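You operate a simulated robot arm through the tools that you are given. There is no shell and no other tool.

You run a simulated two-armed robot. Do the job below in one go: nothing can be reset, and whatever is moved stays where it is left.

TASK
Load the test chair with the 15 kg weight and tighten the wing bolt on the side that sags.
Fine: pull the stop pin first; hands out of the marked square while it hangs; the display must show firm; wind it up and pin it. Where these are worked on the way, their far stop is far enough and under half their travel is too little: stop pin.

Only the result counts: the job must be done as asked and must still hold three seconds after the hand-in. Knocking over, shifting, dropping, spilling or breaking anything else fails it.

THE ROBOT
Two 7-joint arms with two-finger parallel grippers on one trunk that stands fixed in place. Base frame: the origin is at the foot of the trunk, x ahead of it, y to its left, z up. Readings come in mm, rad, newtons and seconds.
The left shoulder is at [62, 199, 1329], the right one opposite. With the tool pointing down near the work surface each hand reaches from about 100 to 640 mm from the base axis, measured 20 degrees to its own side. Payload 1.57 kg a hand.
Tool frame (each hand has its own): the origin (TCP) lies between the finger pads and is the grasp point; the fingertips stand 30 mm ahead of it; z points along the fingers, y is the line along which they close. Largest opening 110 mm; finger width 24, thickness 12; the body of the gripper, 48 by 112 mm, starts 78 mm behind the TCP.
Orientation is that of the tool frame in the base frame, as a unit quaternion [w, x, y, z]. With the fingers straight down and closing along the base's y, the tool's x points along the base's -x, its y along +y and its z along -z.

THE INTERFACE
- The arms move only by the tool nudge_tool. It takes "left_plan", "right_plan" or both (then of equal length, played together; a hand with none holds still); each is a list of rows, each an object (a shift or turn left out is 0, a gripper value left out holds the last) with "travel": the shift along the tool's x, y, z in units of 40 mm (1.0 is 40 mm), a list of three; "dr": the turn, a rotation vector about the tool's x, y, z in units of 4 degrees (1.0 is 4 degrees), a list of three; "jaw": the gripper command, from -1 (fully open) to 1 (shut), values between in proportion. In form: [{"travel": [tx, ty, tz], "dr": [rx, ry, rz], "jaw": jaw}, ...]. A call has 1 to 20 rows; each row shifts and turns the commanded pose from where the row before left it, along the tool's axes as they then stand. A call with a number of a shift or a turn outside -1 to 1 is refused whole. Each row takes 0.2 s and may step no farther than 50 mm and 0.15 rad from the row before; otherwise, or with a gripper value out of range, the whole call is refused. A pose out of reach is approached as far as the arm can. The call stops where the force on the tool passes 50 N (or 10 N more than at its start, if that is more) or the arm is blocked; 0.2 s more then pass. The fingers move at their own pace (about 72 mm/s each) and stop on an object; they squeeze with about 38 N. The grip force told is the motor's: it shows also when the fingers shut on nothing. Time passes only in rows, and 0.2 s behind the last, so rows that do not move let the fingers close. The reply holds the time, the measured pose of the TCP, the force on the tool along the base axes, the opening and the grip force, in the units named above and with some noise, with the torque about the TCP (base axes, N m) and any sound that the robot's microphone picked up.
- Cameras (640 x 400 px; columns grow to the right, rows downward): "scene" is now at [96.7, 60.5, 1919.7]; the picture's right is [0.67, -0.74, 0.00], its down [-0.58, -0.53, -0.62] and it looks along [0.46, 0.42, -0.78] (base axes); focal length 373 px, centre (320, 200). "left" rides on the left gripper at [70, -16, -142] in its tool frame; the picture's right is [0.23, 0.97, 0.00], its down [-0.86, 0.20, -0.48] and it looks along [-0.47, 0.11, 0.88] (tool axes); focal length 222 px, centre (320, 200). "right" rides on the right gripper at [70, 16, -141] in its tool frame; the picture's right is [-0.23, 0.97, 0.00], its down [-0.85, -0.20, -0.48] and it looks along [-0.47, -0.11, 0.88] (tool axes); focal length 222 px, centre (320, 200). There is no depth. A picture from a camera that has moved, and an enlarged one, comes with that camera's place and axes in the base frame and with its lens. The place of the scene camera against the robot may be out by one fixed shift of up to 18 mm in any direction.
- snapshot(camera): a new picture of that camera. No time passes.
- raise_lower(by): slides the trunk up (or, below 0, down) by that many mm; the arms and the scene camera ride with it, the base frame stays. It gives what a move gives, with no picture.
- aim_head(pan, tilt): turns the head with the scene camera to pan (to the left, within 1.501 rad either way) and tilt (down, from -0.506 to 1.204), counted from straight ahead of the robot. It gives what a move gives.
- zoom(camera, box): a new picture of the part [left, top, right, bottom] of that camera's present view, enlarged. No time passes.
- close_job(): hands the job in; it is judged then, once.

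Places have to be worked out from the pictures, the camera data and where the tool is seen. Open the grippers and draw the arms clear of the work before you hand the job in, unless the task says otherwise.

The tools are called after "Call:" as a command line: name --argument value ..., lists and objects as JSON in quotes. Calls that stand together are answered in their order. nudge_tool: Moves the arms, as the interface text tells. Its arguments: {"type":"object","properties":{"left_plan":{"type":"array"},"right_plan":{"type":"array"}},"required":[]} The other tools are called the same way: raise_lower (by) slides the trunk up or down; aim_head (pan, tilt) turns the head that bears the scene camera; snapshot (camera) takes a picture; zoom (camera, box) takes an enlarged picture of a part of a camera's view; close_job () hands the job in.

At the start:

```text
time: 0.0
left_eef_pos: [371.4, 454.0, 1435.1]
left_ee_rot: [0.0, 0.0, 1.0, -0.001]
left_ft_force: [0.4, 0.0, 0.2]
left_moment: [0.0, 0.0, -0.02]
left_width: 110.0
left_finger_force: 0.1
right_eef_pos: [375.6, 61.7, 1435.6]
right_ee_rot: [-0.001, -0.001, 1.0, -0.001]
right_ft_force: [0.6, -0.4, 0.5]
right_moment: [-0.01, 0.01, 0.01]
right_width: 110.2
right_finger_force: 0.1
trunk travel left (down, up): [-925.0, 65.0]
head pan, tilt: [0.738, 0.897]
```

scene: 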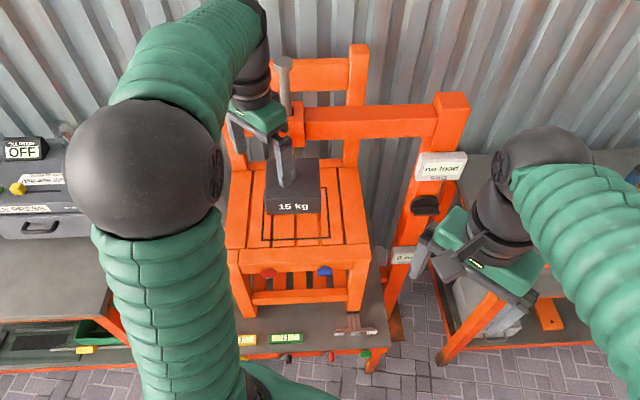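
right: 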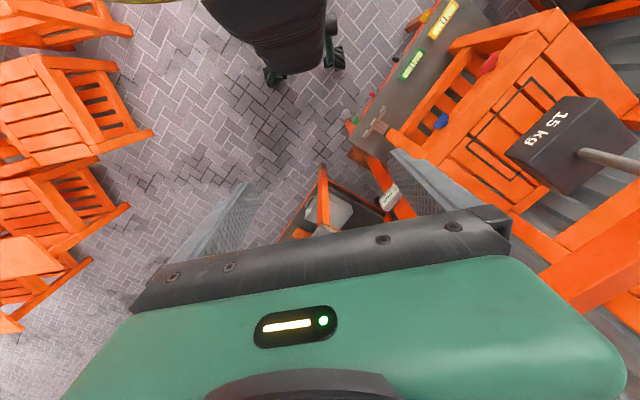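
left: 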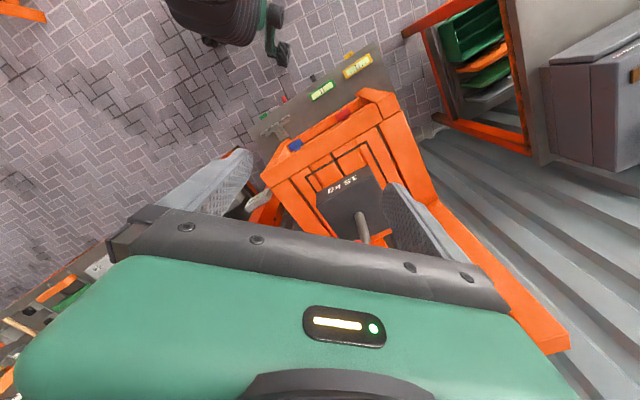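

The first pictures show an orange chair with a hanging 15 kg weight over the seat, a display reading "no load", and a bench with small controls in front. I will enlarge parts of the scene to read the labels.

Call:
zoom --camera "scene" --box '[220, 220, 420, 380]'

Call:
zoom --camera "scene" --box '[380, 80, 540, 280]'

Call:
zoom --camera "scene" --box '[220, 30, 420, 230]'

Call:
zoom --camera "scene" --box '[0, 120, 140, 360]'

```text
2.50 times, centred on (320, 300) of scene
camera zoom: at [96.7, 60.5, 1919.7], right [0.67, -0.74, 0.0], down [-0.58, -0.53, -0.62], along [0.46, 0.42, -0.78], focal length 932 px, centre (320, -50)
```

zoom: 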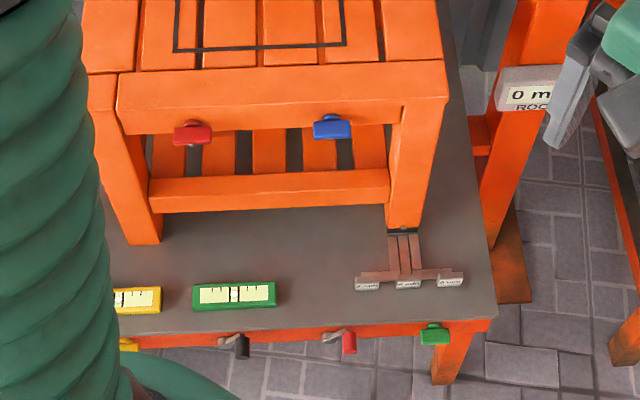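

```text
2.00 times, centred on (460, 180) of scene
camera zoom: at [96.7, 60.5, 1919.7], right [0.67, -0.74, 0.0], down [-0.58, -0.53, -0.62], along [0.46, 0.42, -0.78], focal length 746 px, centre (40, 240)
```

zoom: 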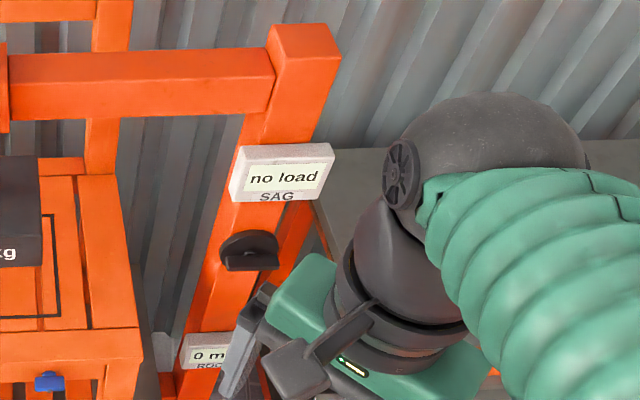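

```text
2.00 times, centred on (320, 130) of scene
camera zoom: at [96.7, 60.5, 1919.7], right [0.67, -0.74, 0.0], down [-0.58, -0.53, -0.62], along [0.46, 0.42, -0.78], focal length 746 px, centre (320, 340)
```

zoom: 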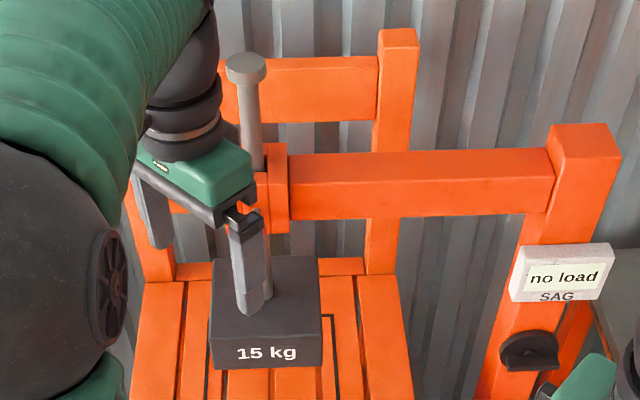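

```text
1.67 times, centred on (70, 240) of scene
camera zoom: at [96.7, 60.5, 1919.7], right [0.67, -0.74, 0.0], down [-0.58, -0.53, -0.62], along [0.46, 0.42, -0.78], focal length 621 px, centre (737, 133)
```

zoom: 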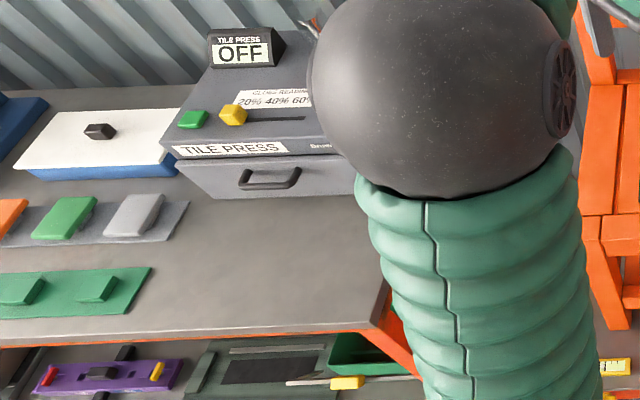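

The left forearm hides part of the chair from the scene camera, so I look through the wrist cameras enlarged for the bolts, the guide and the bench edge before moving anything.

Call:
zoom --camera "left" --box '[240, 40, 440, 240]'

Call:
zoom --camera "right" --box '[340, 0, 540, 220]'

Call:
zoom --camera "right" --box '[480, 60, 640, 320]'

```text
2.00 times, centred on (340, 140) of left
camera zoom: at [301.3, 437.3, 1575.7], right [-0.23, 0.97, 0.0], down [0.86, 0.2, 0.48], along [0.47, 0.11, -0.88], focal length 444 px, centre (280, 320)
```

zoom: 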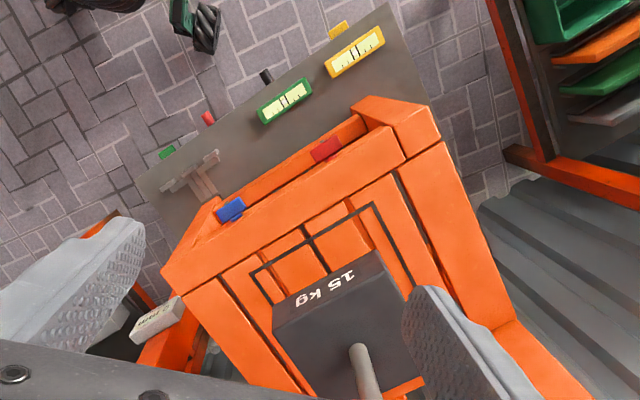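

```text
1.82 times, centred on (440, 110) of right
camera zoom: at [306.7, 79.0, 1577.0], right [0.23, 0.97, 0.0], down [0.86, -0.2, 0.48], along [0.47, -0.11, -0.88], focal length 404 px, centre (102, 364)
```

zoom: 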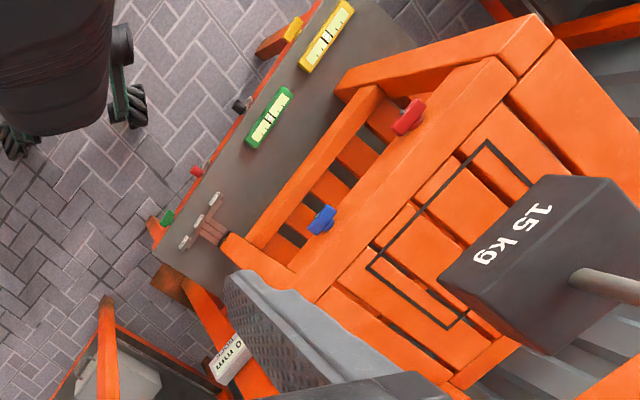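

```text
1.54 times, centred on (560, 190) of right
camera zoom: at [306.7, 79.0, 1577.0], right [0.23, 0.97, 0.0], down [0.86, -0.2, 0.48], along [0.47, -0.11, -0.88], focal length 342 px, centre (-49, 215)
```

zoom: 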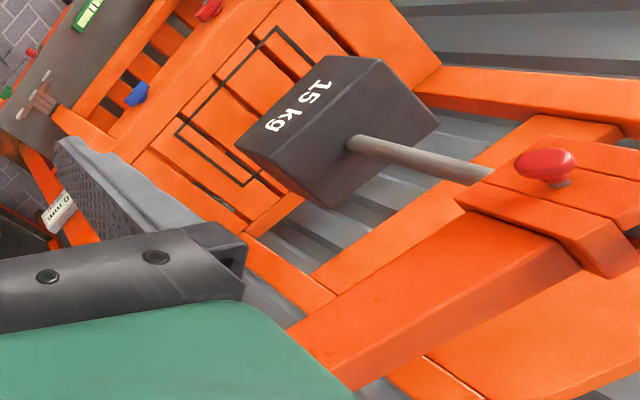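

The red knob on the guide sleeve, seen by the right camera, looks like the stop pin. I draw both hands back and outward at their present height, to clear the scene camera's view.

Call:
nudge_tool --left_plan '[{"travel": [0.9, 0.6, 0]}, {"travel": [0.9, 0.6, 0]}, {"travel": [0.9, 0.6, 0]}, {"travel": [0.9, 0.6, 0]}, {"travel": [0.9, 0.6, 0]}, {"travel": [0.5, 0.6, 0]}]' --right_plan '[{"travel": [0.5, -1, 0]}, {"travel": [0.5, -1, 0]}, {"travel": [0.5, -1, 0]}, {"travel": [0.5, -1, 0]}, {"travel": [0.5, -1, 0]}, {"travel": [0.5, -1, 0]}]'

Call:
snapshot --camera "scene"

Call:
snapshot --camera "left"

Call:
snapshot --camera "right"

```text
time: 1.4
left_eef_pos: [170.5, 598.3, 1434.1]
left_ee_rot: [-0.001, 0.0, 1.0, 0.0]
left_ft_force: [0.2, 0.4, -1.1]
left_moment: [0.01, -0.02, 0.02]
left_width: 110.0
left_finger_force: 0.1
right_eef_pos: [290.9, -106.1, 1438.2]
right_ee_rot: [-0.001, 0.0, 1.0, -0.002]
right_ft_force: [0.4, 0.2, 0.4]
right_moment: [0.01, -0.01, 0.02]
right_width: 110.0
right_finger_force: 0.1
right hand out of reach, approached as far as the arm can: row 5, 6
trunk travel left (down, up): [-925.0, 65.0]
head pan, tilt: [0.738, 0.897]
```

```text
taken
camera scene: at [95.0, 63.3, 1919.6], right [0.67, -0.74, 0.0], down [-0.58, -0.53, -0.62], along [0.46, 0.42, -0.78], focal length 373 px, centre (320, 200)
```

scene: 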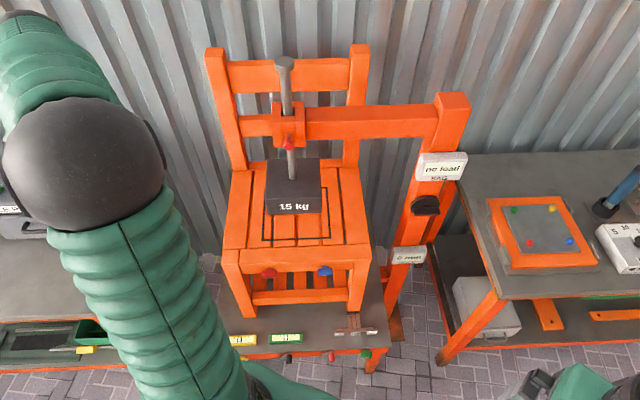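

```text
taken
camera left: at [100.8, 581.7, 1574.9], right [-0.23, 0.97, 0.0], down [0.85, 0.2, 0.48], along [0.47, 0.11, -0.88], focal length 222 px, centre (320, 200)
```

left: 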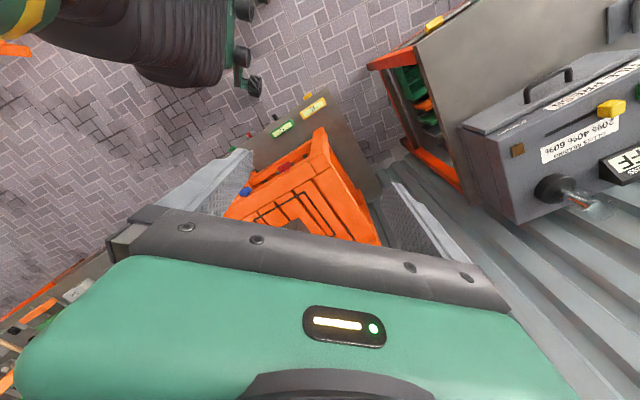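

```text
taken
camera right: at [220.9, -88.9, 1578.6], right [0.23, 0.97, 0.0], down [0.86, -0.2, 0.48], along [0.46, -0.11, -0.88], focal length 222 px, centre (320, 200)
```

right: 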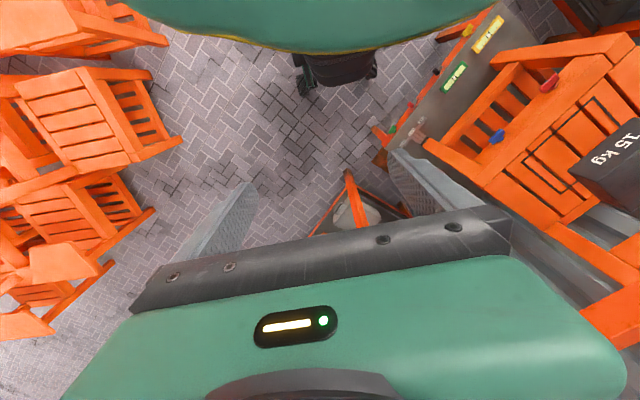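

The guide, pin, post and bench are now in clear view. I enlarge the pin and guide, the post with its black part, the bench edge, and the gauge plates.

Call:
zoom --camera "scene" --box '[240, 40, 340, 240]'

Call:
zoom --camera "scene" --box '[370, 130, 490, 280]'

Call:
zoom --camera "scene" --box '[210, 310, 310, 380]'

Call:
zoom --camera "scene" --box '[300, 300, 400, 380]'

Call:
zoom --camera "scene" --box '[240, 250, 350, 310]'

```text
2.00 times, centred on (290, 140) of scene
camera zoom: at [95.0, 63.3, 1919.6], right [0.67, -0.74, 0.0], down [-0.58, -0.53, -0.62], along [0.46, 0.42, -0.78], focal length 746 px, centre (380, 320)
```

zoom: 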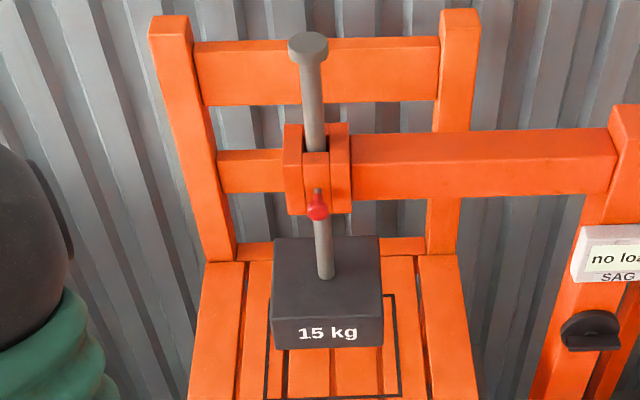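

```text
2.67 times, centred on (430, 205) of scene
camera zoom: at [95.0, 63.3, 1919.6], right [0.67, -0.74, 0.0], down [-0.58, -0.53, -0.62], along [0.46, 0.42, -0.78], focal length 994 px, centre (27, 187)
```

zoom: 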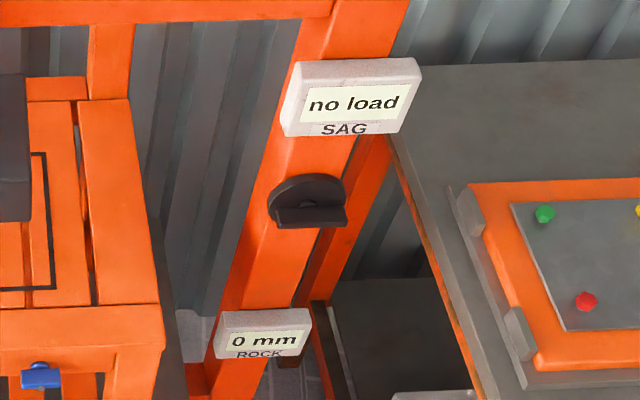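

```text
5.71 times, centred on (260, 345) of scene
camera zoom: at [95.0, 63.3, 1919.6], right [0.67, -0.74, 0.0], down [-0.58, -0.53, -0.62], along [0.46, 0.42, -0.78], focal length 2130 px, centre (663, -629)
```

zoom: 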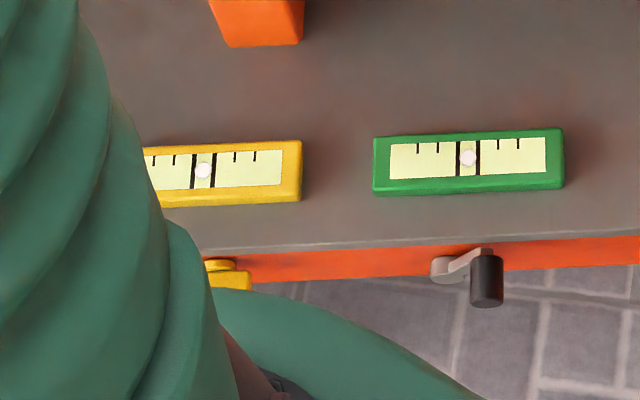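

```text
5.00 times, centred on (350, 340) of scene
camera zoom: at [95.0, 63.3, 1919.6], right [0.67, -0.74, 0.0], down [-0.58, -0.53, -0.62], along [0.46, 0.42, -0.78], focal length 1864 px, centre (170, -500)
```

zoom: 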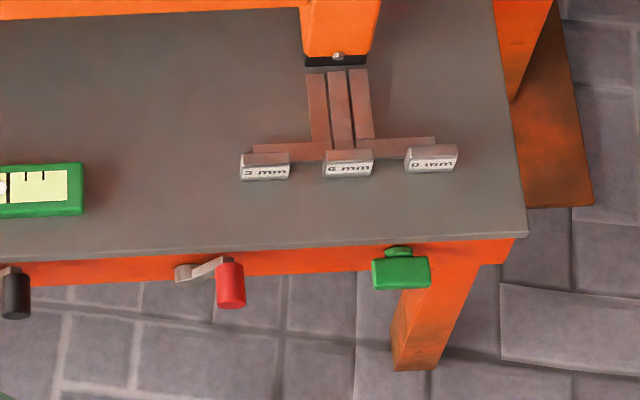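

```text
5.82 times, centred on (295, 280) of scene
camera zoom: at [95.0, 63.3, 1919.6], right [0.67, -0.74, 0.0], down [-0.58, -0.53, -0.62], along [0.46, 0.42, -0.78], focal length 2169 px, centre (466, -266)
```

zoom: 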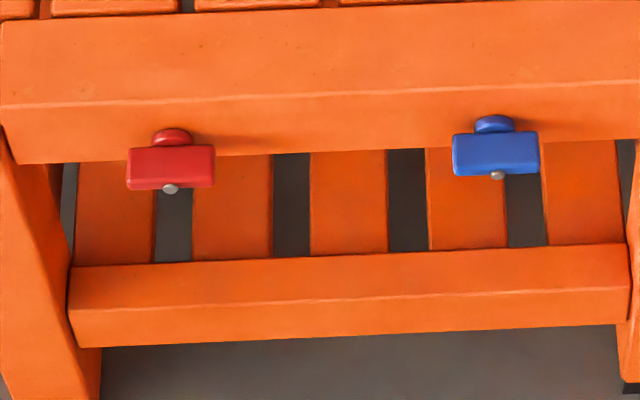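

The pictures put the bench square to a 45° heading: its top is at about z = 490, and the front-edge controls are near z = 440–460, with a black crank at about (303, 408) and a red crank at about (420, 296). I turn the head to check what stands left and right before I lower the trunk.

Call:
aim_head --pan 1.4 --tilt 0.85

Call:
snapshot --camera "scene"

Call:
aim_head --pan 0.0 --tilt 0.9

Call:
snapshot --camera "scene"

Call:
aim_head --pan 0.75 --tilt 1.15

Call:
snapshot --camera "scene"

```text
time: 2.4
left_eef_pos: [172.7, 597.0, 1435.1]
left_ee_rot: [0.001, 0.0, 1.0, -0.001]
left_ft_force: [0.2, -0.4, 0.7]
left_moment: [0.02, 0.03, 0.03]
left_width: 110.1
left_finger_force: 0.1
right_eef_pos: [290.8, -107.7, 1437.4]
right_ee_rot: [-0.001, 0.0, 1.0, 0.0]
right_ft_force: [-0.3, 0.3, -0.4]
right_moment: [-0.01, 0.0, -0.01]
right_width: 110.2
right_finger_force: 0.0
trunk travel left (down, up): [-925.0, 65.0]
head pan, tilt: [1.4, 0.85]
```

```text
taken
camera scene: at [52.9, 88.2, 1923.3], right [0.99, -0.17, 0.0], down [-0.13, -0.74, -0.66], along [0.11, 0.65, -0.75], focal length 373 px, centre (320, 200)
```

scene: 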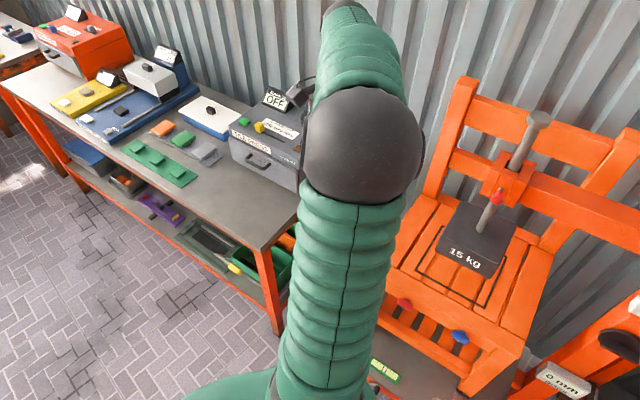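

```text
time: 4.0
left_eef_pos: [171.6, 595.2, 1434.5]
left_ee_rot: [0.0, 0.0, 1.0, -0.001]
left_ft_force: [-0.7, -0.7, 0.7]
left_moment: [-0.01, 0.0, 0.0]
left_width: 109.9
left_finger_force: 0.1
right_eef_pos: [291.9, -108.0, 1437.1]
right_ee_rot: [-0.001, 0.0, 1.0, 0.0]
right_ft_force: [0.6, -0.3, -0.2]
right_moment: [-0.02, 0.01, 0.0]
right_width: 109.9
right_finger_force: 0.1
trunk travel left (down, up): [-925.0, 65.0]
head pan, tilt: [0.0, 0.901]
```

```text
taken
camera scene: at [114.7, 9.2, 1919.5], right [0.0, -1.0, 0.0], down [-0.78, 0.0, -0.62], along [0.62, 0.0, -0.78], focal length 373 px, centre (320, 200)
```

scene: 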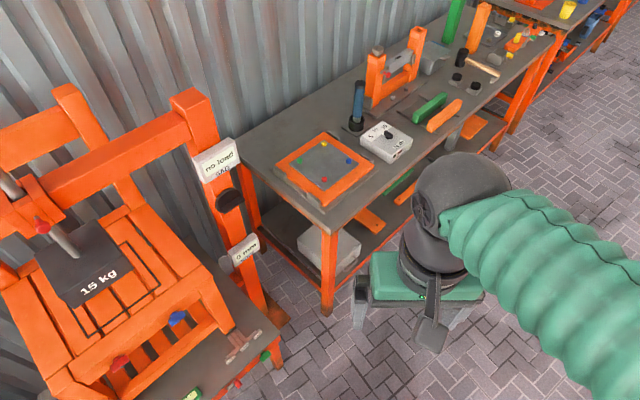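

```text
time: 5.1
left_eef_pos: [172.0, 595.6, 1434.9]
left_ee_rot: [0.0, 0.0, 1.0, 0.0]
left_ft_force: [0.4, 0.1, -0.1]
left_moment: [-0.02, -0.01, 0.01]
left_width: 109.8
left_finger_force: 0.0
right_eef_pos: [290.1, -109.0, 1437.2]
right_ee_rot: [-0.002, 0.0, 1.0, 0.0]
right_ft_force: [-0.1, -0.3, -0.5]
right_moment: [-0.01, -0.02, 0.0]
right_width: 110.3
right_finger_force: 0.1
trunk travel left (down, up): [-925.0, 65.0]
head pan, tilt: [0.75, 1.15]
```

```text
taken
camera scene: at [82.7, 49.8, 1902.6], right [0.68, -0.73, 0.0], down [-0.67, -0.62, -0.41], along [0.3, 0.28, -0.91], focal length 373 px, centre (320, 200)
```

scene: 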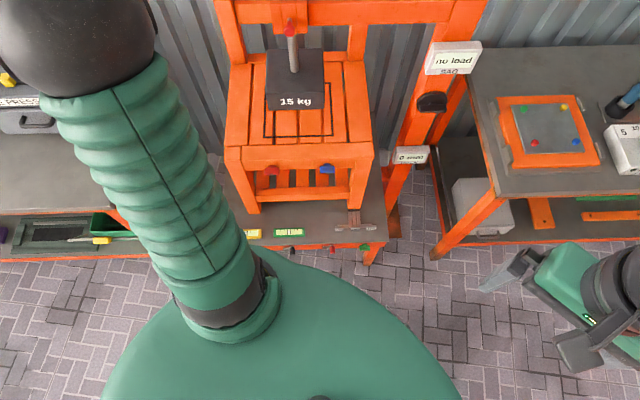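

There is nothing to my sides in the space between the robot and the bench. The pin, bolts and cranks all face me, so I bring the left hand back to mid-space and begin turning it to point horizontally along the bench's forward heading (45°).

Call:
nudge_tool --left_plan '[{"travel": [-0.9, -0.5, 0]}, {"travel": [-0.9, -0.5, 0]}, {"travel": [-0.9, -0.5, 0]}, {"travel": [-0.9, -0.5, 0]}, {"travel": [-0.9, -0.5, 0]}, {"travel": [-0.9, -0.5, 0]}, {"dr": [-0.4, -0.965, -0.4]}, {"dr": [-0.4, -0.965, -0.4]}, {"dr": [-0.4, -0.965, -0.4]}, {"dr": [-0.4, -0.965, -0.4]}, {"dr": [-0.4, -0.965, -0.4]}, {"dr": [-0.4, -0.965, -0.4]}, {"dr": [-0.4, -0.965, -0.4]}, {"dr": [-0.4, -0.965, -0.4]}, {"dr": [-0.4, -0.965, -0.4]}, {"dr": [-0.4, -0.965, -0.4]}, {"dr": [-0.4, -0.965, -0.4]}, {"dr": [-0.4, -0.965, -0.4]}, {"dr": [-0.4, -0.965, -0.4]}, {"dr": [-0.4, -0.965, -0.4]}]'

Call:
nudge_tool --left_plan '[{"dr": [-0.4, -0.965, -0.4]}, {"dr": [-0.4, -0.965, -0.4]}, {"dr": [-0.4, -0.965, -0.4]}, {"dr": [-0.4, -0.965, -0.4]}, {"dr": [-0.4, -0.965, -0.4]}, {"dr": [-0.4, -0.965, -0.4]}, {"dr": [-0.4, -0.965, -0.4]}, {"dr": [-0.4, -0.965, -0.4]}]'

Call:
snapshot --camera "left"

Call:
snapshot --camera "scene"

```text
time: 9.3
left_eef_pos: [386.6, 477.4, 1436.0]
left_ee_rot: [0.448, -0.186, 0.854, 0.186]
left_ft_force: [-0.7, -0.4, -1.1]
left_moment: [-0.03, 0.0, -0.01]
left_width: 110.2
left_finger_force: 0.1
right_eef_pos: [290.4, -109.4, 1438.5]
right_ee_rot: [0.0, 0.0, 1.0, 0.0]
right_ft_force: [0.2, 0.0, -0.4]
right_moment: [-0.02, -0.02, 0.0]
right_width: 109.7
right_finger_force: 0.0
trunk travel left (down, up): [-925.0, 65.0]
head pan, tilt: [0.75, 1.15]
```

```text
time: 11.1
left_eef_pos: [431.8, 514.5, 1456.9]
left_ee_rot: [0.654, -0.27, 0.652, 0.271]
left_ft_force: [0.1, -0.3, 0.3]
left_moment: [0.02, -0.01, -0.02]
left_width: 109.8
left_finger_force: 0.0
left hand out of reach, approached as far as the arm can: row 2, 3, 4, 5, 6, 7
right_eef_pos: [294.5, -110.3, 1438.2]
right_ee_rot: [-0.002, 0.0, 1.0, 0.0]
right_ft_force: [-0.1, 0.2, -0.3]
right_moment: [0.0, -0.01, -0.01]
right_width: 110.1
right_finger_force: 0.1
trunk travel left (down, up): [-925.0, 65.0]
head pan, tilt: [0.75, 1.15]
```

```text
taken
camera left: at [342.2, 402.6, 1387.1], right [-0.69, 0.69, -0.23], down [-0.48, -0.2, 0.85], along [0.54, 0.7, 0.47], focal length 222 px, centre (320, 200)
```

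left: 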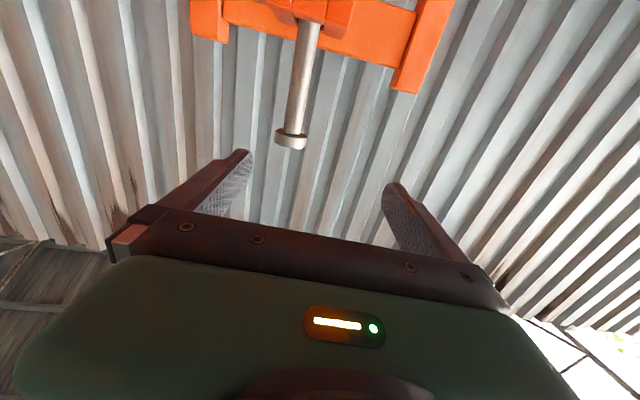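

```text
taken
camera scene: at [85.3, 48.1, 1902.5], right [0.68, -0.73, 0.0], down [-0.67, -0.62, -0.41], along [0.3, 0.28, -0.91], focal length 373 px, centre (320, 200)
```

scene: 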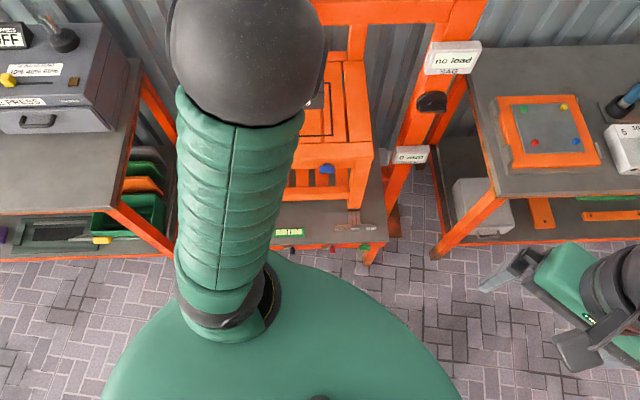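

The left hand now points along the 45° heading, and at this height it cannot come closer than about F = 670 (distance along that heading). I lower it toward the pin's height so its camera can see the knob on the guide.

Call:
nudge_tool --left_plan '[{"travel": [1, 0, 0]}, {"travel": [1, 0, 0]}, {"travel": [1, 0, 0]}]'

Call:
snapshot --camera "left"

Call:
aim_head --pan 0.75 --tilt 0.75

Call:
snapshot --camera "scene"

```text
time: 11.9
left_eef_pos: [431.6, 519.7, 1335.6]
left_ee_rot: [0.653, -0.271, 0.653, 0.27]
left_ft_force: [1.0, 0.3, -1.2]
left_moment: [-0.02, -0.02, 0.0]
left_width: 110.0
left_finger_force: 0.1
left hand out of reach, approached as far as the arm can: row 1
right_eef_pos: [293.5, -108.3, 1437.7]
right_ee_rot: [-0.002, 0.0, 1.0, 0.0]
right_ft_force: [-0.1, 0.0, 0.5]
right_moment: [-0.01, 0.0, 0.02]
right_width: 109.8
right_finger_force: 0.0
trunk travel left (down, up): [-925.0, 65.0]
head pan, tilt: [0.75, 1.15]
```

```text
taken
camera left: at [343.3, 406.4, 1265.6], right [-0.69, 0.69, -0.23], down [-0.48, -0.2, 0.86], along [0.54, 0.7, 0.47], focal length 222 px, centre (320, 200)
```

left: 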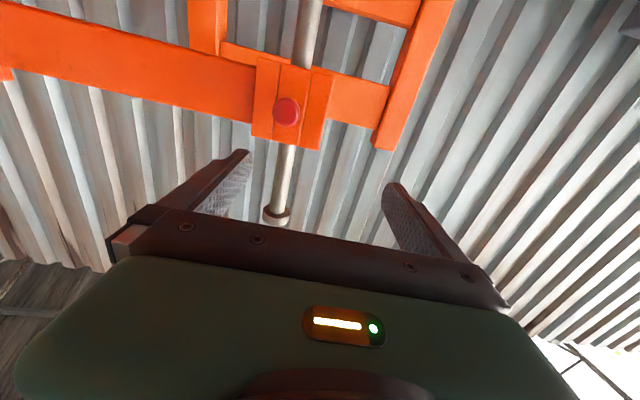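

```text
time: 12.7
left_eef_pos: [430.9, 517.2, 1336.8]
left_ee_rot: [0.653, -0.27, 0.654, 0.271]
left_ft_force: [-0.2, -0.5, 0.0]
left_moment: [0.03, 0.01, -0.04]
left_width: 110.1
left_finger_force: 0.0
right_eef_pos: [291.3, -109.7, 1437.8]
right_ee_rot: [0.0, 0.0, 1.0, 0.0]
right_ft_force: [0.3, 0.3, 0.3]
right_moment: [0.03, -0.03, -0.01]
right_width: 109.9
right_finger_force: 0.1
trunk travel left (down, up): [-925.0, 65.0]
head pan, tilt: [0.75, 0.75]
```

```text
taken
camera scene: at [100.6, 64.9, 1931.3], right [0.68, -0.73, 0.0], down [-0.5, -0.47, -0.73], along [0.53, 0.5, -0.68], focal length 373 px, centre (320, 200)
```

scene: 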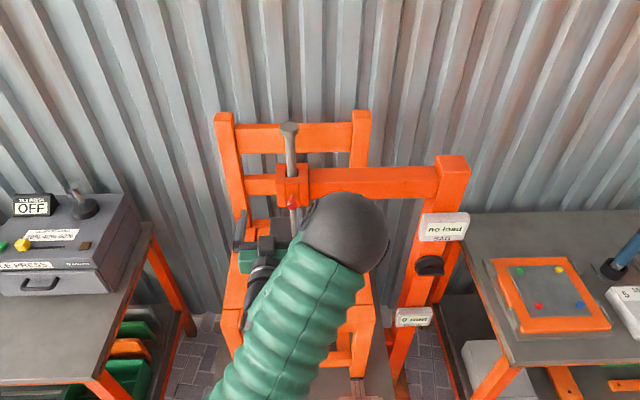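

The left camera sees the red knob; crossing its line with the scene camera's puts the pin knob near F ≈ 776, R ≈ −19, z ≈ 1302, where R is the distance to the right of the 45° heading line. I line the open hand up in front of it, still about 60 mm short, and look again.

Call:
nudge_tool --left_plan '[{"travel": [0.45, -0.5, 0.3]}, {"travel": [0.4, -0.55, 0.4]}, {"travel": [0, 0, 0.3]}]'

Call:
snapshot --camera "left"

Call:
snapshot --camera "scene"

```text
time: 13.5
left_eef_pos: [487.8, 517.0, 1303.2]
left_ee_rot: [0.653, -0.271, 0.653, 0.27]
left_ft_force: [0.2, 0.5, 0.0]
left_moment: [-0.01, 0.01, 0.0]
left_width: 110.1
left_finger_force: 0.0
right_eef_pos: [289.5, -108.8, 1438.1]
right_ee_rot: [-0.001, 0.0, 1.0, 0.0]
right_ft_force: [0.4, -0.2, -0.8]
right_moment: [0.05, -0.01, 0.01]
right_width: 110.1
right_finger_force: 0.0
trunk travel left (down, up): [-925.0, 65.0]
head pan, tilt: [0.75, 0.75]
```

```text
taken
camera left: at [399.7, 404.8, 1232.1], right [-0.69, 0.69, -0.23], down [-0.48, -0.2, 0.86], along [0.54, 0.7, 0.47], focal length 222 px, centre (320, 200)
```

left: 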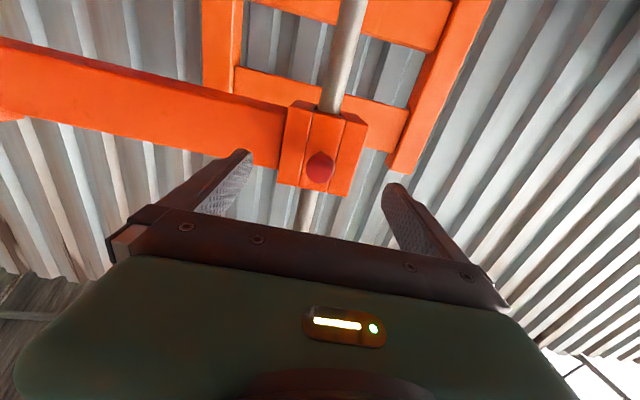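

```text
taken
camera scene: at [101.2, 64.8, 1931.3], right [0.68, -0.73, 0.0], down [-0.5, -0.47, -0.73], along [0.53, 0.5, -0.68], focal length 373 px, centre (320, 200)
```

scene: 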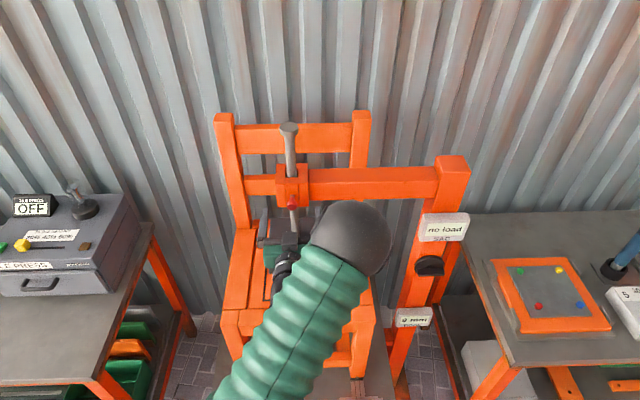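

Two left-camera views place the knob at about F = 755, R = −20, z = 1298, and the TCP (the grasp point between the finger pads) is already at F = 710, R = −20.6. I go forward 35 mm and close on the knob.

Call:
nudge_tool --left_plan '[{"travel": [0.12, 0, 0.45]}, {"travel": [0, 0, 0.43]}, {"jaw": 1}, {"jaw": 1}, {"jaw": 1}, {"jaw": 1}]'

Call:
snapshot --camera "left"

Call:
zoom --camera "scene" --box '[230, 100, 350, 300]'

```text
time: 14.9
left_eef_pos: [514.5, 542.7, 1298.7]
left_ee_rot: [0.654, -0.272, 0.652, 0.271]
left_ft_force: [-4.9, 1.9, 1.7]
left_moment: [-0.02, -0.01, -0.05]
left_width: 24.6
left_finger_force: 33.2
right_eef_pos: [289.2, -108.6, 1439.2]
right_ee_rot: [0.0, -0.001, 1.0, 0.0]
right_ft_force: [0.8, 0.2, 0.4]
right_moment: [0.0, 0.02, -0.02]
right_width: 110.4
right_finger_force: 0.1
trunk travel left (down, up): [-925.0, 65.0]
head pan, tilt: [0.75, 0.75]
```

```text
taken
camera left: at [425.6, 430.4, 1228.4], right [-0.69, 0.69, -0.23], down [-0.48, -0.2, 0.85], along [0.54, 0.7, 0.47], focal length 222 px, centre (320, 200)
```

left: 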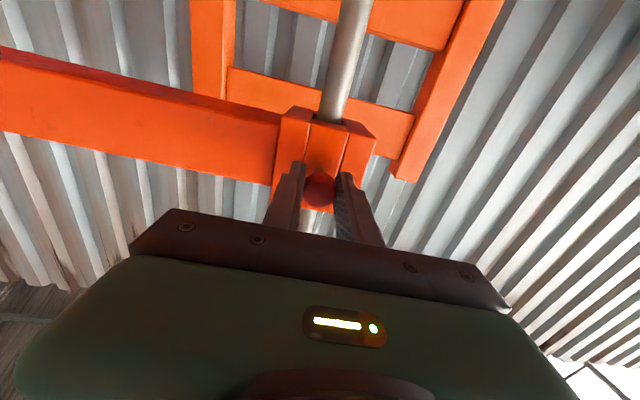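

```text
2.00 times, centred on (290, 200) of scene
camera zoom: at [98.5, 65.8, 1931.5], right [0.68, -0.73, 0.0], down [-0.5, -0.47, -0.73], along [0.53, 0.5, -0.68], focal length 746 px, centre (380, 200)
```

zoom: 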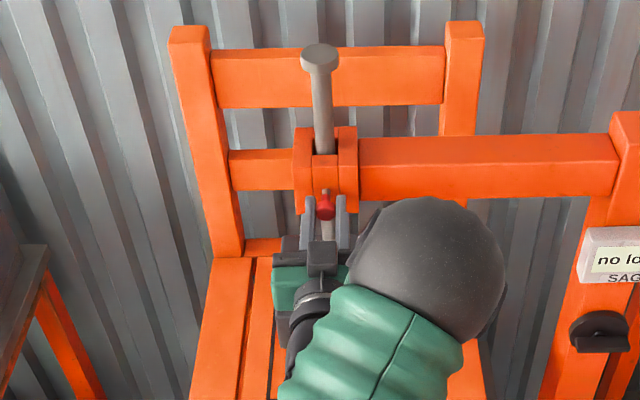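

The fingers hold the knob at 24.6 mm width. I pull straight back in small steps and watch the force.

Call:
nudge_tool --left_plan '[{"travel": [0, 0, -0.2]}, {"travel": [0, 0, -0.2]}, {"travel": [0, 0, -0.2]}, {"travel": [0, 0, -0.2]}]'

Call:
snapshot --camera "left"

Call:
zoom --camera "scene" --box '[230, 100, 350, 300]'

```text
time: 15.9
left_eef_pos: [492.8, 520.8, 1298.9]
left_ee_rot: [0.655, -0.272, 0.651, 0.271]
left_ft_force: [-1.8, 8.2, 11.4]
left_moment: [0.08, -0.09, 0.13]
left_width: 24.6
left_finger_force: 35.8
right_eef_pos: [289.6, -106.5, 1438.1]
right_ee_rot: [-0.001, 0.0, 1.0, -0.001]
right_ft_force: [-0.2, 0.0, -0.1]
right_moment: [0.03, 0.01, -0.04]
right_width: 109.9
right_finger_force: 0.0
trunk travel left (down, up): [-925.0, 65.0]
head pan, tilt: [0.75, 0.75]
```

```text
taken
camera left: at [404.1, 408.8, 1228.0], right [-0.69, 0.69, -0.23], down [-0.48, -0.2, 0.85], along [0.54, 0.7, 0.47], focal length 222 px, centre (320, 200)
```

left: 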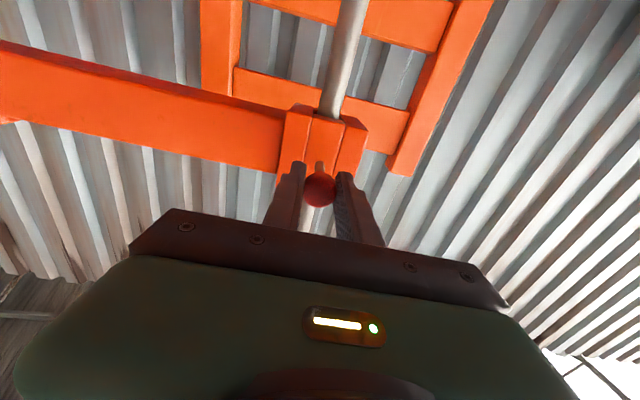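

```text
2.00 times, centred on (290, 200) of scene
camera zoom: at [99.6, 68.8, 1931.6], right [0.68, -0.73, 0.0], down [-0.5, -0.47, -0.73], along [0.53, 0.5, -0.68], focal length 746 px, centre (380, 200)
```

zoom: 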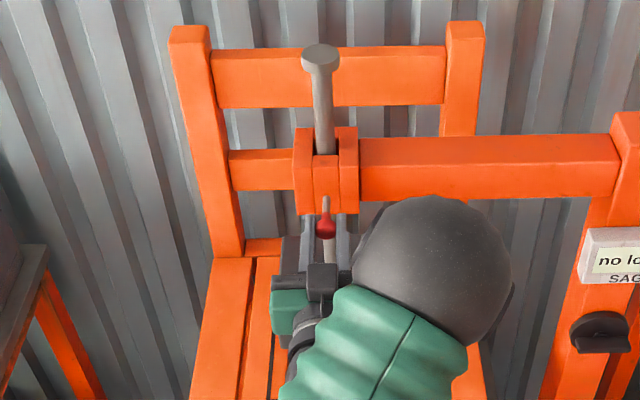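

The knob follows the hand, now about 31 mm out with little force. I keep pulling in small steps toward its far stop.

Call:
nudge_tool --left_plan '[{"travel": [0, 0, -0.2]}, {"travel": [0, 0, -0.2]}]'

Call:
zoom --camera "scene" --box '[230, 100, 350, 300]'

```text
time: 16.5
left_eef_pos: [484.0, 512.6, 1292.5]
left_ee_rot: [0.651, -0.272, 0.655, 0.27]
left_ft_force: [12.5, 22.8, 4.3]
left_moment: [-0.04, -0.01, 0.15]
left_width: 24.9
left_finger_force: 36.4
right_eef_pos: [294.6, -103.3, 1437.8]
right_ee_rot: [-0.002, -0.001, 1.0, -0.003]
right_ft_force: [0.5, -0.4, 0.1]
right_moment: [0.01, -0.02, 0.04]
right_width: 110.0
right_finger_force: 0.1
trunk travel left (down, up): [-925.0, 65.0]
head pan, tilt: [0.75, 0.75]
```

```text
2.00 times, centred on (290, 200) of scene
camera zoom: at [107.6, 79.5, 1930.4], right [0.68, -0.73, 0.0], down [-0.5, -0.47, -0.72], along [0.53, 0.49, -0.69], focal length 746 px, centre (380, 200)
```

zoom: 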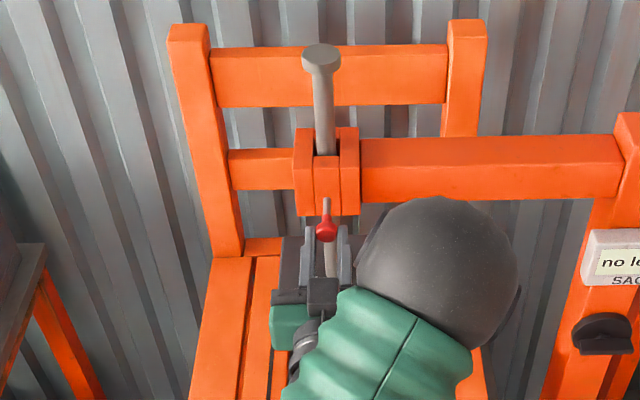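

The pull now reads about 26 N and the hand has stopped advancing at roughly 42 mm, so the pin seems to be at its far stop. I open the fingers and check that it stays out.

Call:
nudge_tool --left_plan '[{"travel": [0, 0, 0], "jaw": -0.3}, {"jaw": -0.3}, {"jaw": -0.3}, {"jaw": -0.3}]'

Call:
zoom --camera "scene" --box '[230, 100, 350, 300]'

Call:
snapshot --camera "left"

```text
time: 17.5
left_eef_pos: [479.9, 510.9, 1296.2]
left_ee_rot: [0.653, -0.272, 0.653, 0.27]
left_ft_force: [-0.4, 0.3, 0.2]
left_moment: [-0.01, -0.04, -0.01]
left_width: 71.4
left_finger_force: 0.1
right_eef_pos: [289.8, -105.3, 1437.3]
right_ee_rot: [-0.001, -0.001, 1.0, -0.002]
right_ft_force: [-0.7, -0.2, 0.9]
right_moment: [0.0, -0.01, 0.01]
right_width: 110.1
right_finger_force: 0.0
trunk travel left (down, up): [-925.0, 65.0]
head pan, tilt: [0.75, 0.75]
```

```text
2.00 times, centred on (290, 200) of scene
camera zoom: at [100.2, 73.2, 1931.1], right [0.68, -0.73, 0.0], down [-0.5, -0.47, -0.73], along [0.53, 0.5, -0.69], focal length 746 px, centre (380, 200)
```

zoom: 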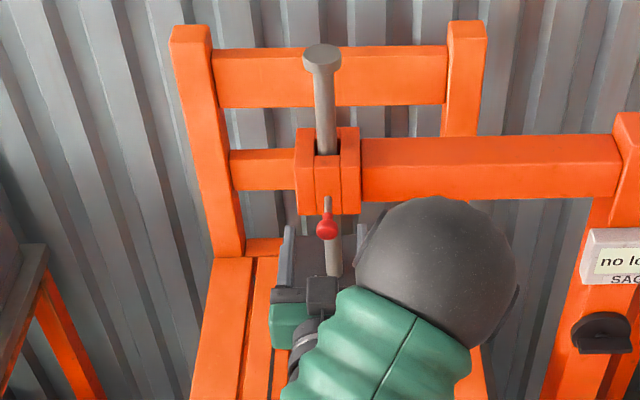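

```text
taken
camera left: at [392.0, 398.7, 1226.2], right [-0.69, 0.69, -0.23], down [-0.48, -0.2, 0.86], along [0.54, 0.7, 0.46], focal length 222 px, centre (320, 200)
```

left: 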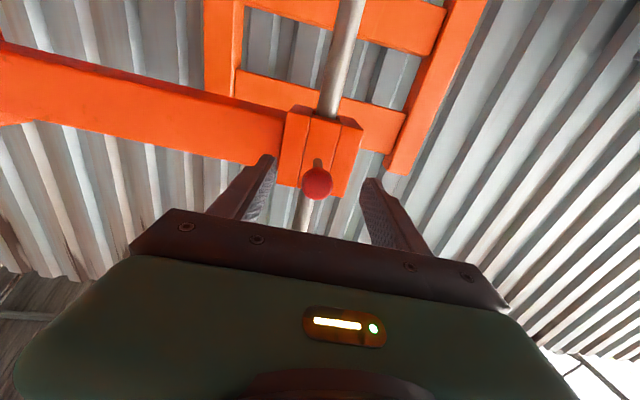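

The knob now sits about 35 mm farther out than before, at F ≈ 722. I grip it once more and pull gently to make sure it is at the far stop.

Call:
nudge_tool --left_plan '[{"travel": [0, 0, 0.3]}, {"jaw": 1}, {"jaw": 1}, {"jaw": 1}, {"jaw": 1}]'

Call:
nudge_tool --left_plan '[{"travel": [0, 0, -0.15]}, {"travel": [0, 0, -0.15]}]'

Call:
snapshot --camera "left"

```text
time: 18.7
left_eef_pos: [488.4, 516.1, 1298.4]
left_ee_rot: [0.654, -0.271, 0.653, 0.271]
left_ft_force: [-2.7, 2.4, 3.3]
left_moment: [0.24, -0.03, 0.34]
left_width: 24.5
left_finger_force: 36.4
right_eef_pos: [289.4, -108.9, 1437.9]
right_ee_rot: [0.0, 0.0, 1.0, 0.0]
right_ft_force: [-0.3, 0.7, -0.3]
right_moment: [0.0, -0.04, -0.01]
right_width: 110.0
right_finger_force: 0.0
trunk travel left (down, up): [-925.0, 65.0]
head pan, tilt: [0.75, 0.75]
```

```text
time: 19.3
left_eef_pos: [484.4, 512.7, 1295.2]
left_ee_rot: [0.653, -0.272, 0.653, 0.27]
left_ft_force: [15.2, 18.5, 10.5]
left_moment: [0.14, -0.19, 0.05]
left_width: 25.2
left_finger_force: 36.7
right_eef_pos: [293.8, -102.9, 1438.5]
right_ee_rot: [-0.003, -0.001, 1.0, -0.003]
right_ft_force: [0.3, -0.5, -1.0]
right_moment: [0.02, -0.05, 0.0]
right_width: 110.0
right_finger_force: 0.1
trunk travel left (down, up): [-925.0, 65.0]
head pan, tilt: [0.75, 0.75]
```

```text
taken
camera left: at [395.7, 400.5, 1226.3], right [-0.69, 0.69, -0.23], down [-0.48, -0.2, 0.86], along [0.54, 0.7, 0.46], focal length 222 px, centre (320, 200)
```

left: 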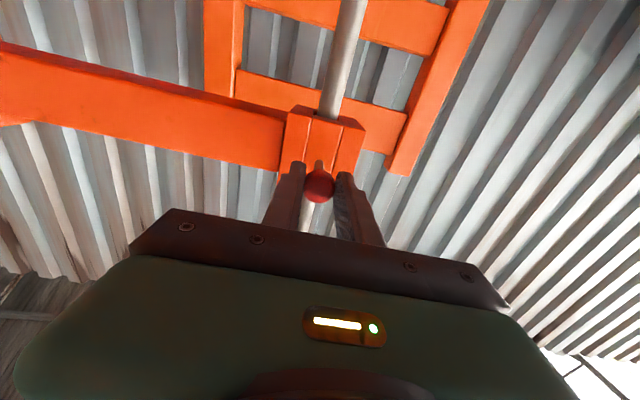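

The force rises to about 26 N within 5 mm, so the pin is at its stop. I release it, back off, and follow an arc down in front of the chair to about F = 470, well clear of the seat, so that the hand is placed for the front-edge controls.

Call:
nudge_tool --left_plan '[{"jaw": -0.3}, {"jaw": -0.3}, {"jaw": -0.3}, {"travel": [0, 0, -0.75]}, {"travel": [0.8, 0, -0.05]}, {"travel": [0.8, 0, -0.05]}, {"travel": [0.8, 0, -0.05]}, {"travel": [0.83, 0, -0.3]}, {"travel": [0.83, 0, -0.3]}, {"travel": [0.83, 0, -0.3]}]'

Call:
snapshot --camera "left"

Call:
snapshot --camera "scene"

```text
time: 21.5
left_eef_pos: [432.9, 453.8, 1102.3]
left_ee_rot: [0.654, -0.27, 0.653, 0.271]
left_ft_force: [-0.2, -0.8, -0.3]
left_moment: [0.04, 0.05, 0.02]
left_width: 71.7
left_finger_force: 0.1
right_eef_pos: [292.8, -110.9, 1436.8]
right_ee_rot: [-0.001, 0.0, 1.0, 0.001]
right_ft_force: [0.1, 0.0, -0.1]
right_moment: [0.0, 0.03, 0.01]
right_width: 109.9
right_finger_force: 0.0
trunk travel left (down, up): [-925.0, 65.0]
head pan, tilt: [0.75, 0.75]
```

```text
taken
camera left: at [343.1, 341.9, 1031.9], right [-0.69, 0.69, -0.23], down [-0.48, -0.2, 0.85], along [0.54, 0.7, 0.47], focal length 222 px, centre (320, 200)
```

left: 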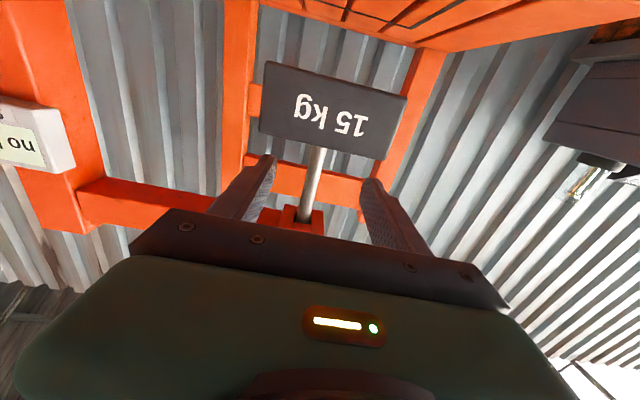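

```text
taken
camera scene: at [102.9, 60.9, 1931.4], right [0.68, -0.73, 0.0], down [-0.5, -0.46, -0.73], along [0.53, 0.5, -0.68], focal length 373 px, centre (320, 200)
```

scene: 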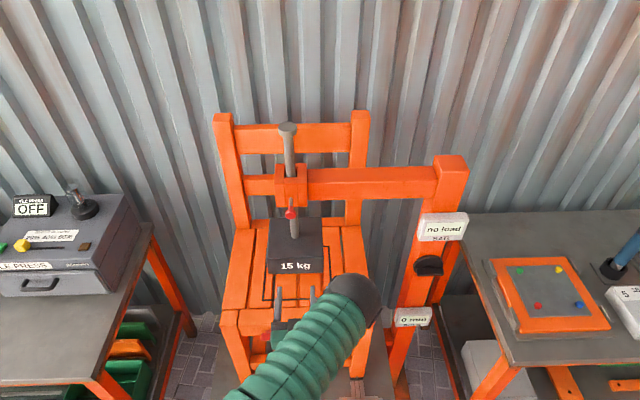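

The weight hangs with the pin out and the hand is clear in front of it. I go on down and back along the arc.

Call:
nudge_tool --left_plan '[{"travel": [0.83, 0, -0.6]}, {"travel": [0.83, 0, -0.7]}, {"travel": [0.83, 0, -0.75]}, {"travel": [0.83, 0, -0.75]}, {"travel": [0.83, 0, -0.75]}, {"travel": [0.83, 0, -0.6]}, {"travel": [0.9, 0, -0.2]}]'

Call:
snapshot --camera "left"

Call:
snapshot --camera "scene"

```text
time: 22.9
left_eef_pos: [428.7, 354.1, 994.5]
left_ee_rot: [0.721, -0.298, 0.576, 0.245]
left_ft_force: [0.0, -0.4, -0.2]
left_moment: [0.0, 0.01, 0.01]
left_width: 71.3
left_finger_force: 0.1
right_eef_pos: [292.9, -111.3, 1437.2]
right_ee_rot: [-0.003, 0.0, 1.0, 0.0]
right_ft_force: [-0.4, 0.1, 0.3]
right_moment: [-0.03, 0.01, 0.02]
right_width: 110.0
right_finger_force: 0.0
trunk travel left (down, up): [-925.0, 65.0]
head pan, tilt: [0.75, 0.75]
stopped in row 6 (left hand): the arm was blocked; the commanded pose is now the measured one
```

```text
taken
camera left: at [358.1, 241.5, 905.8], right [-0.63, 0.68, -0.37], down [-0.65, -0.21, 0.73], along [0.42, 0.7, 0.58], focal length 222 px, centre (320, 200)
```

left: 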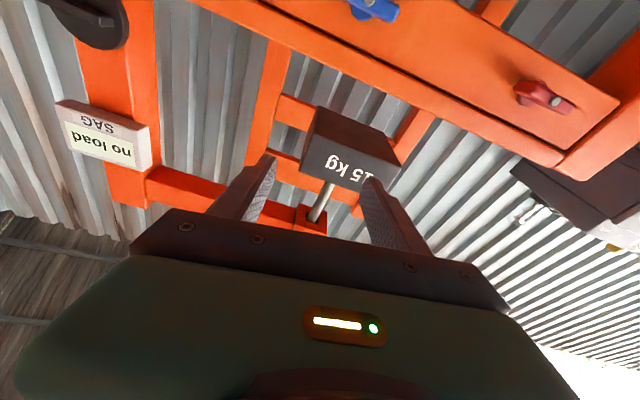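

```text
taken
camera scene: at [104.2, 62.6, 1931.3], right [0.68, -0.73, 0.0], down [-0.5, -0.46, -0.73], along [0.53, 0.5, -0.68], focal length 373 px, centre (320, 200)
```

scene: 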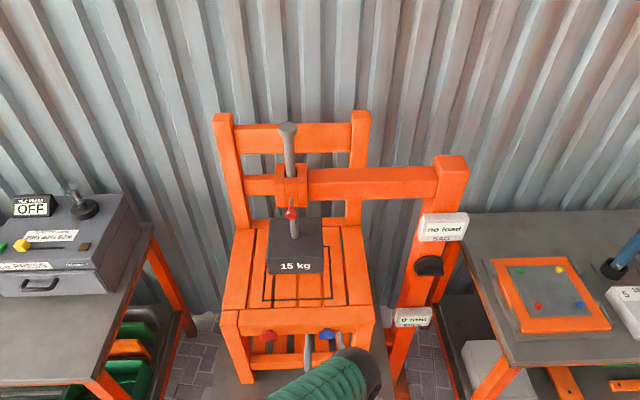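

The arm was blocked by its own posture (low and close while pointing forward); nothing in the scene has moved. I turn the hand back toward pointing down in place, which suits the low front-edge cranks better.

Call:
nudge_tool --left_plan '[{"dr": [-0.065, 0.99, 0.072]}, {"dr": [-0.065, 0.99, 0.072]}, {"dr": [-0.065, 0.99, 0.072]}, {"dr": [-0.065, 0.99, 0.072]}, {"dr": [-0.065, 0.99, 0.072]}, {"dr": [-0.065, 0.99, 0.072]}, {"dr": [-0.065, 0.99, 0.072]}, {"dr": [-0.065, 0.99, 0.072]}, {"dr": [-0.065, 0.99, 0.072]}, {"dr": [-0.065, 0.99, 0.072]}, {"dr": [-0.065, 0.99, 0.072]}, {"dr": [-0.065, 0.99, 0.072]}]'

Call:
snapshot --camera "scene"

```text
time: 25.5
left_eef_pos: [425.9, 357.5, 993.6]
left_ee_rot: [0.41, -0.375, 0.819, 0.141]
left_ft_force: [-0.2, -0.9, 0.2]
left_moment: [-0.02, -0.04, -0.03]
left_width: 71.3
left_finger_force: 0.0
right_eef_pos: [291.8, -109.6, 1437.9]
right_ee_rot: [-0.001, 0.001, 1.0, 0.0]
right_ft_force: [-0.5, -0.3, 1.1]
right_moment: [0.0, 0.03, -0.01]
right_width: 110.1
right_finger_force: 0.1
trunk travel left (down, up): [-925.0, 65.0]
head pan, tilt: [0.75, 0.75]
```

```text
taken
camera scene: at [101.2, 64.0, 1931.3], right [0.68, -0.73, 0.0], down [-0.5, -0.47, -0.73], along [0.53, 0.5, -0.68], focal length 373 px, centre (320, 200)
```

scene: 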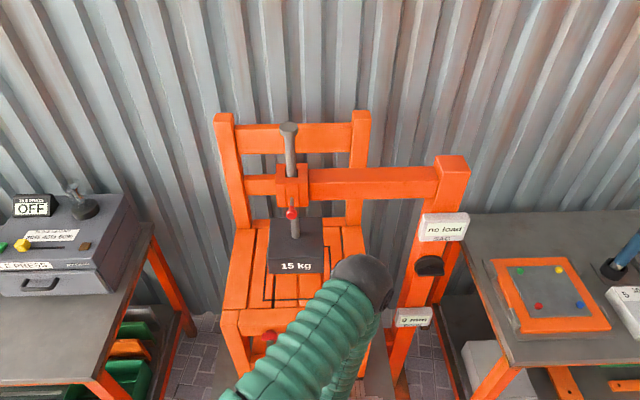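

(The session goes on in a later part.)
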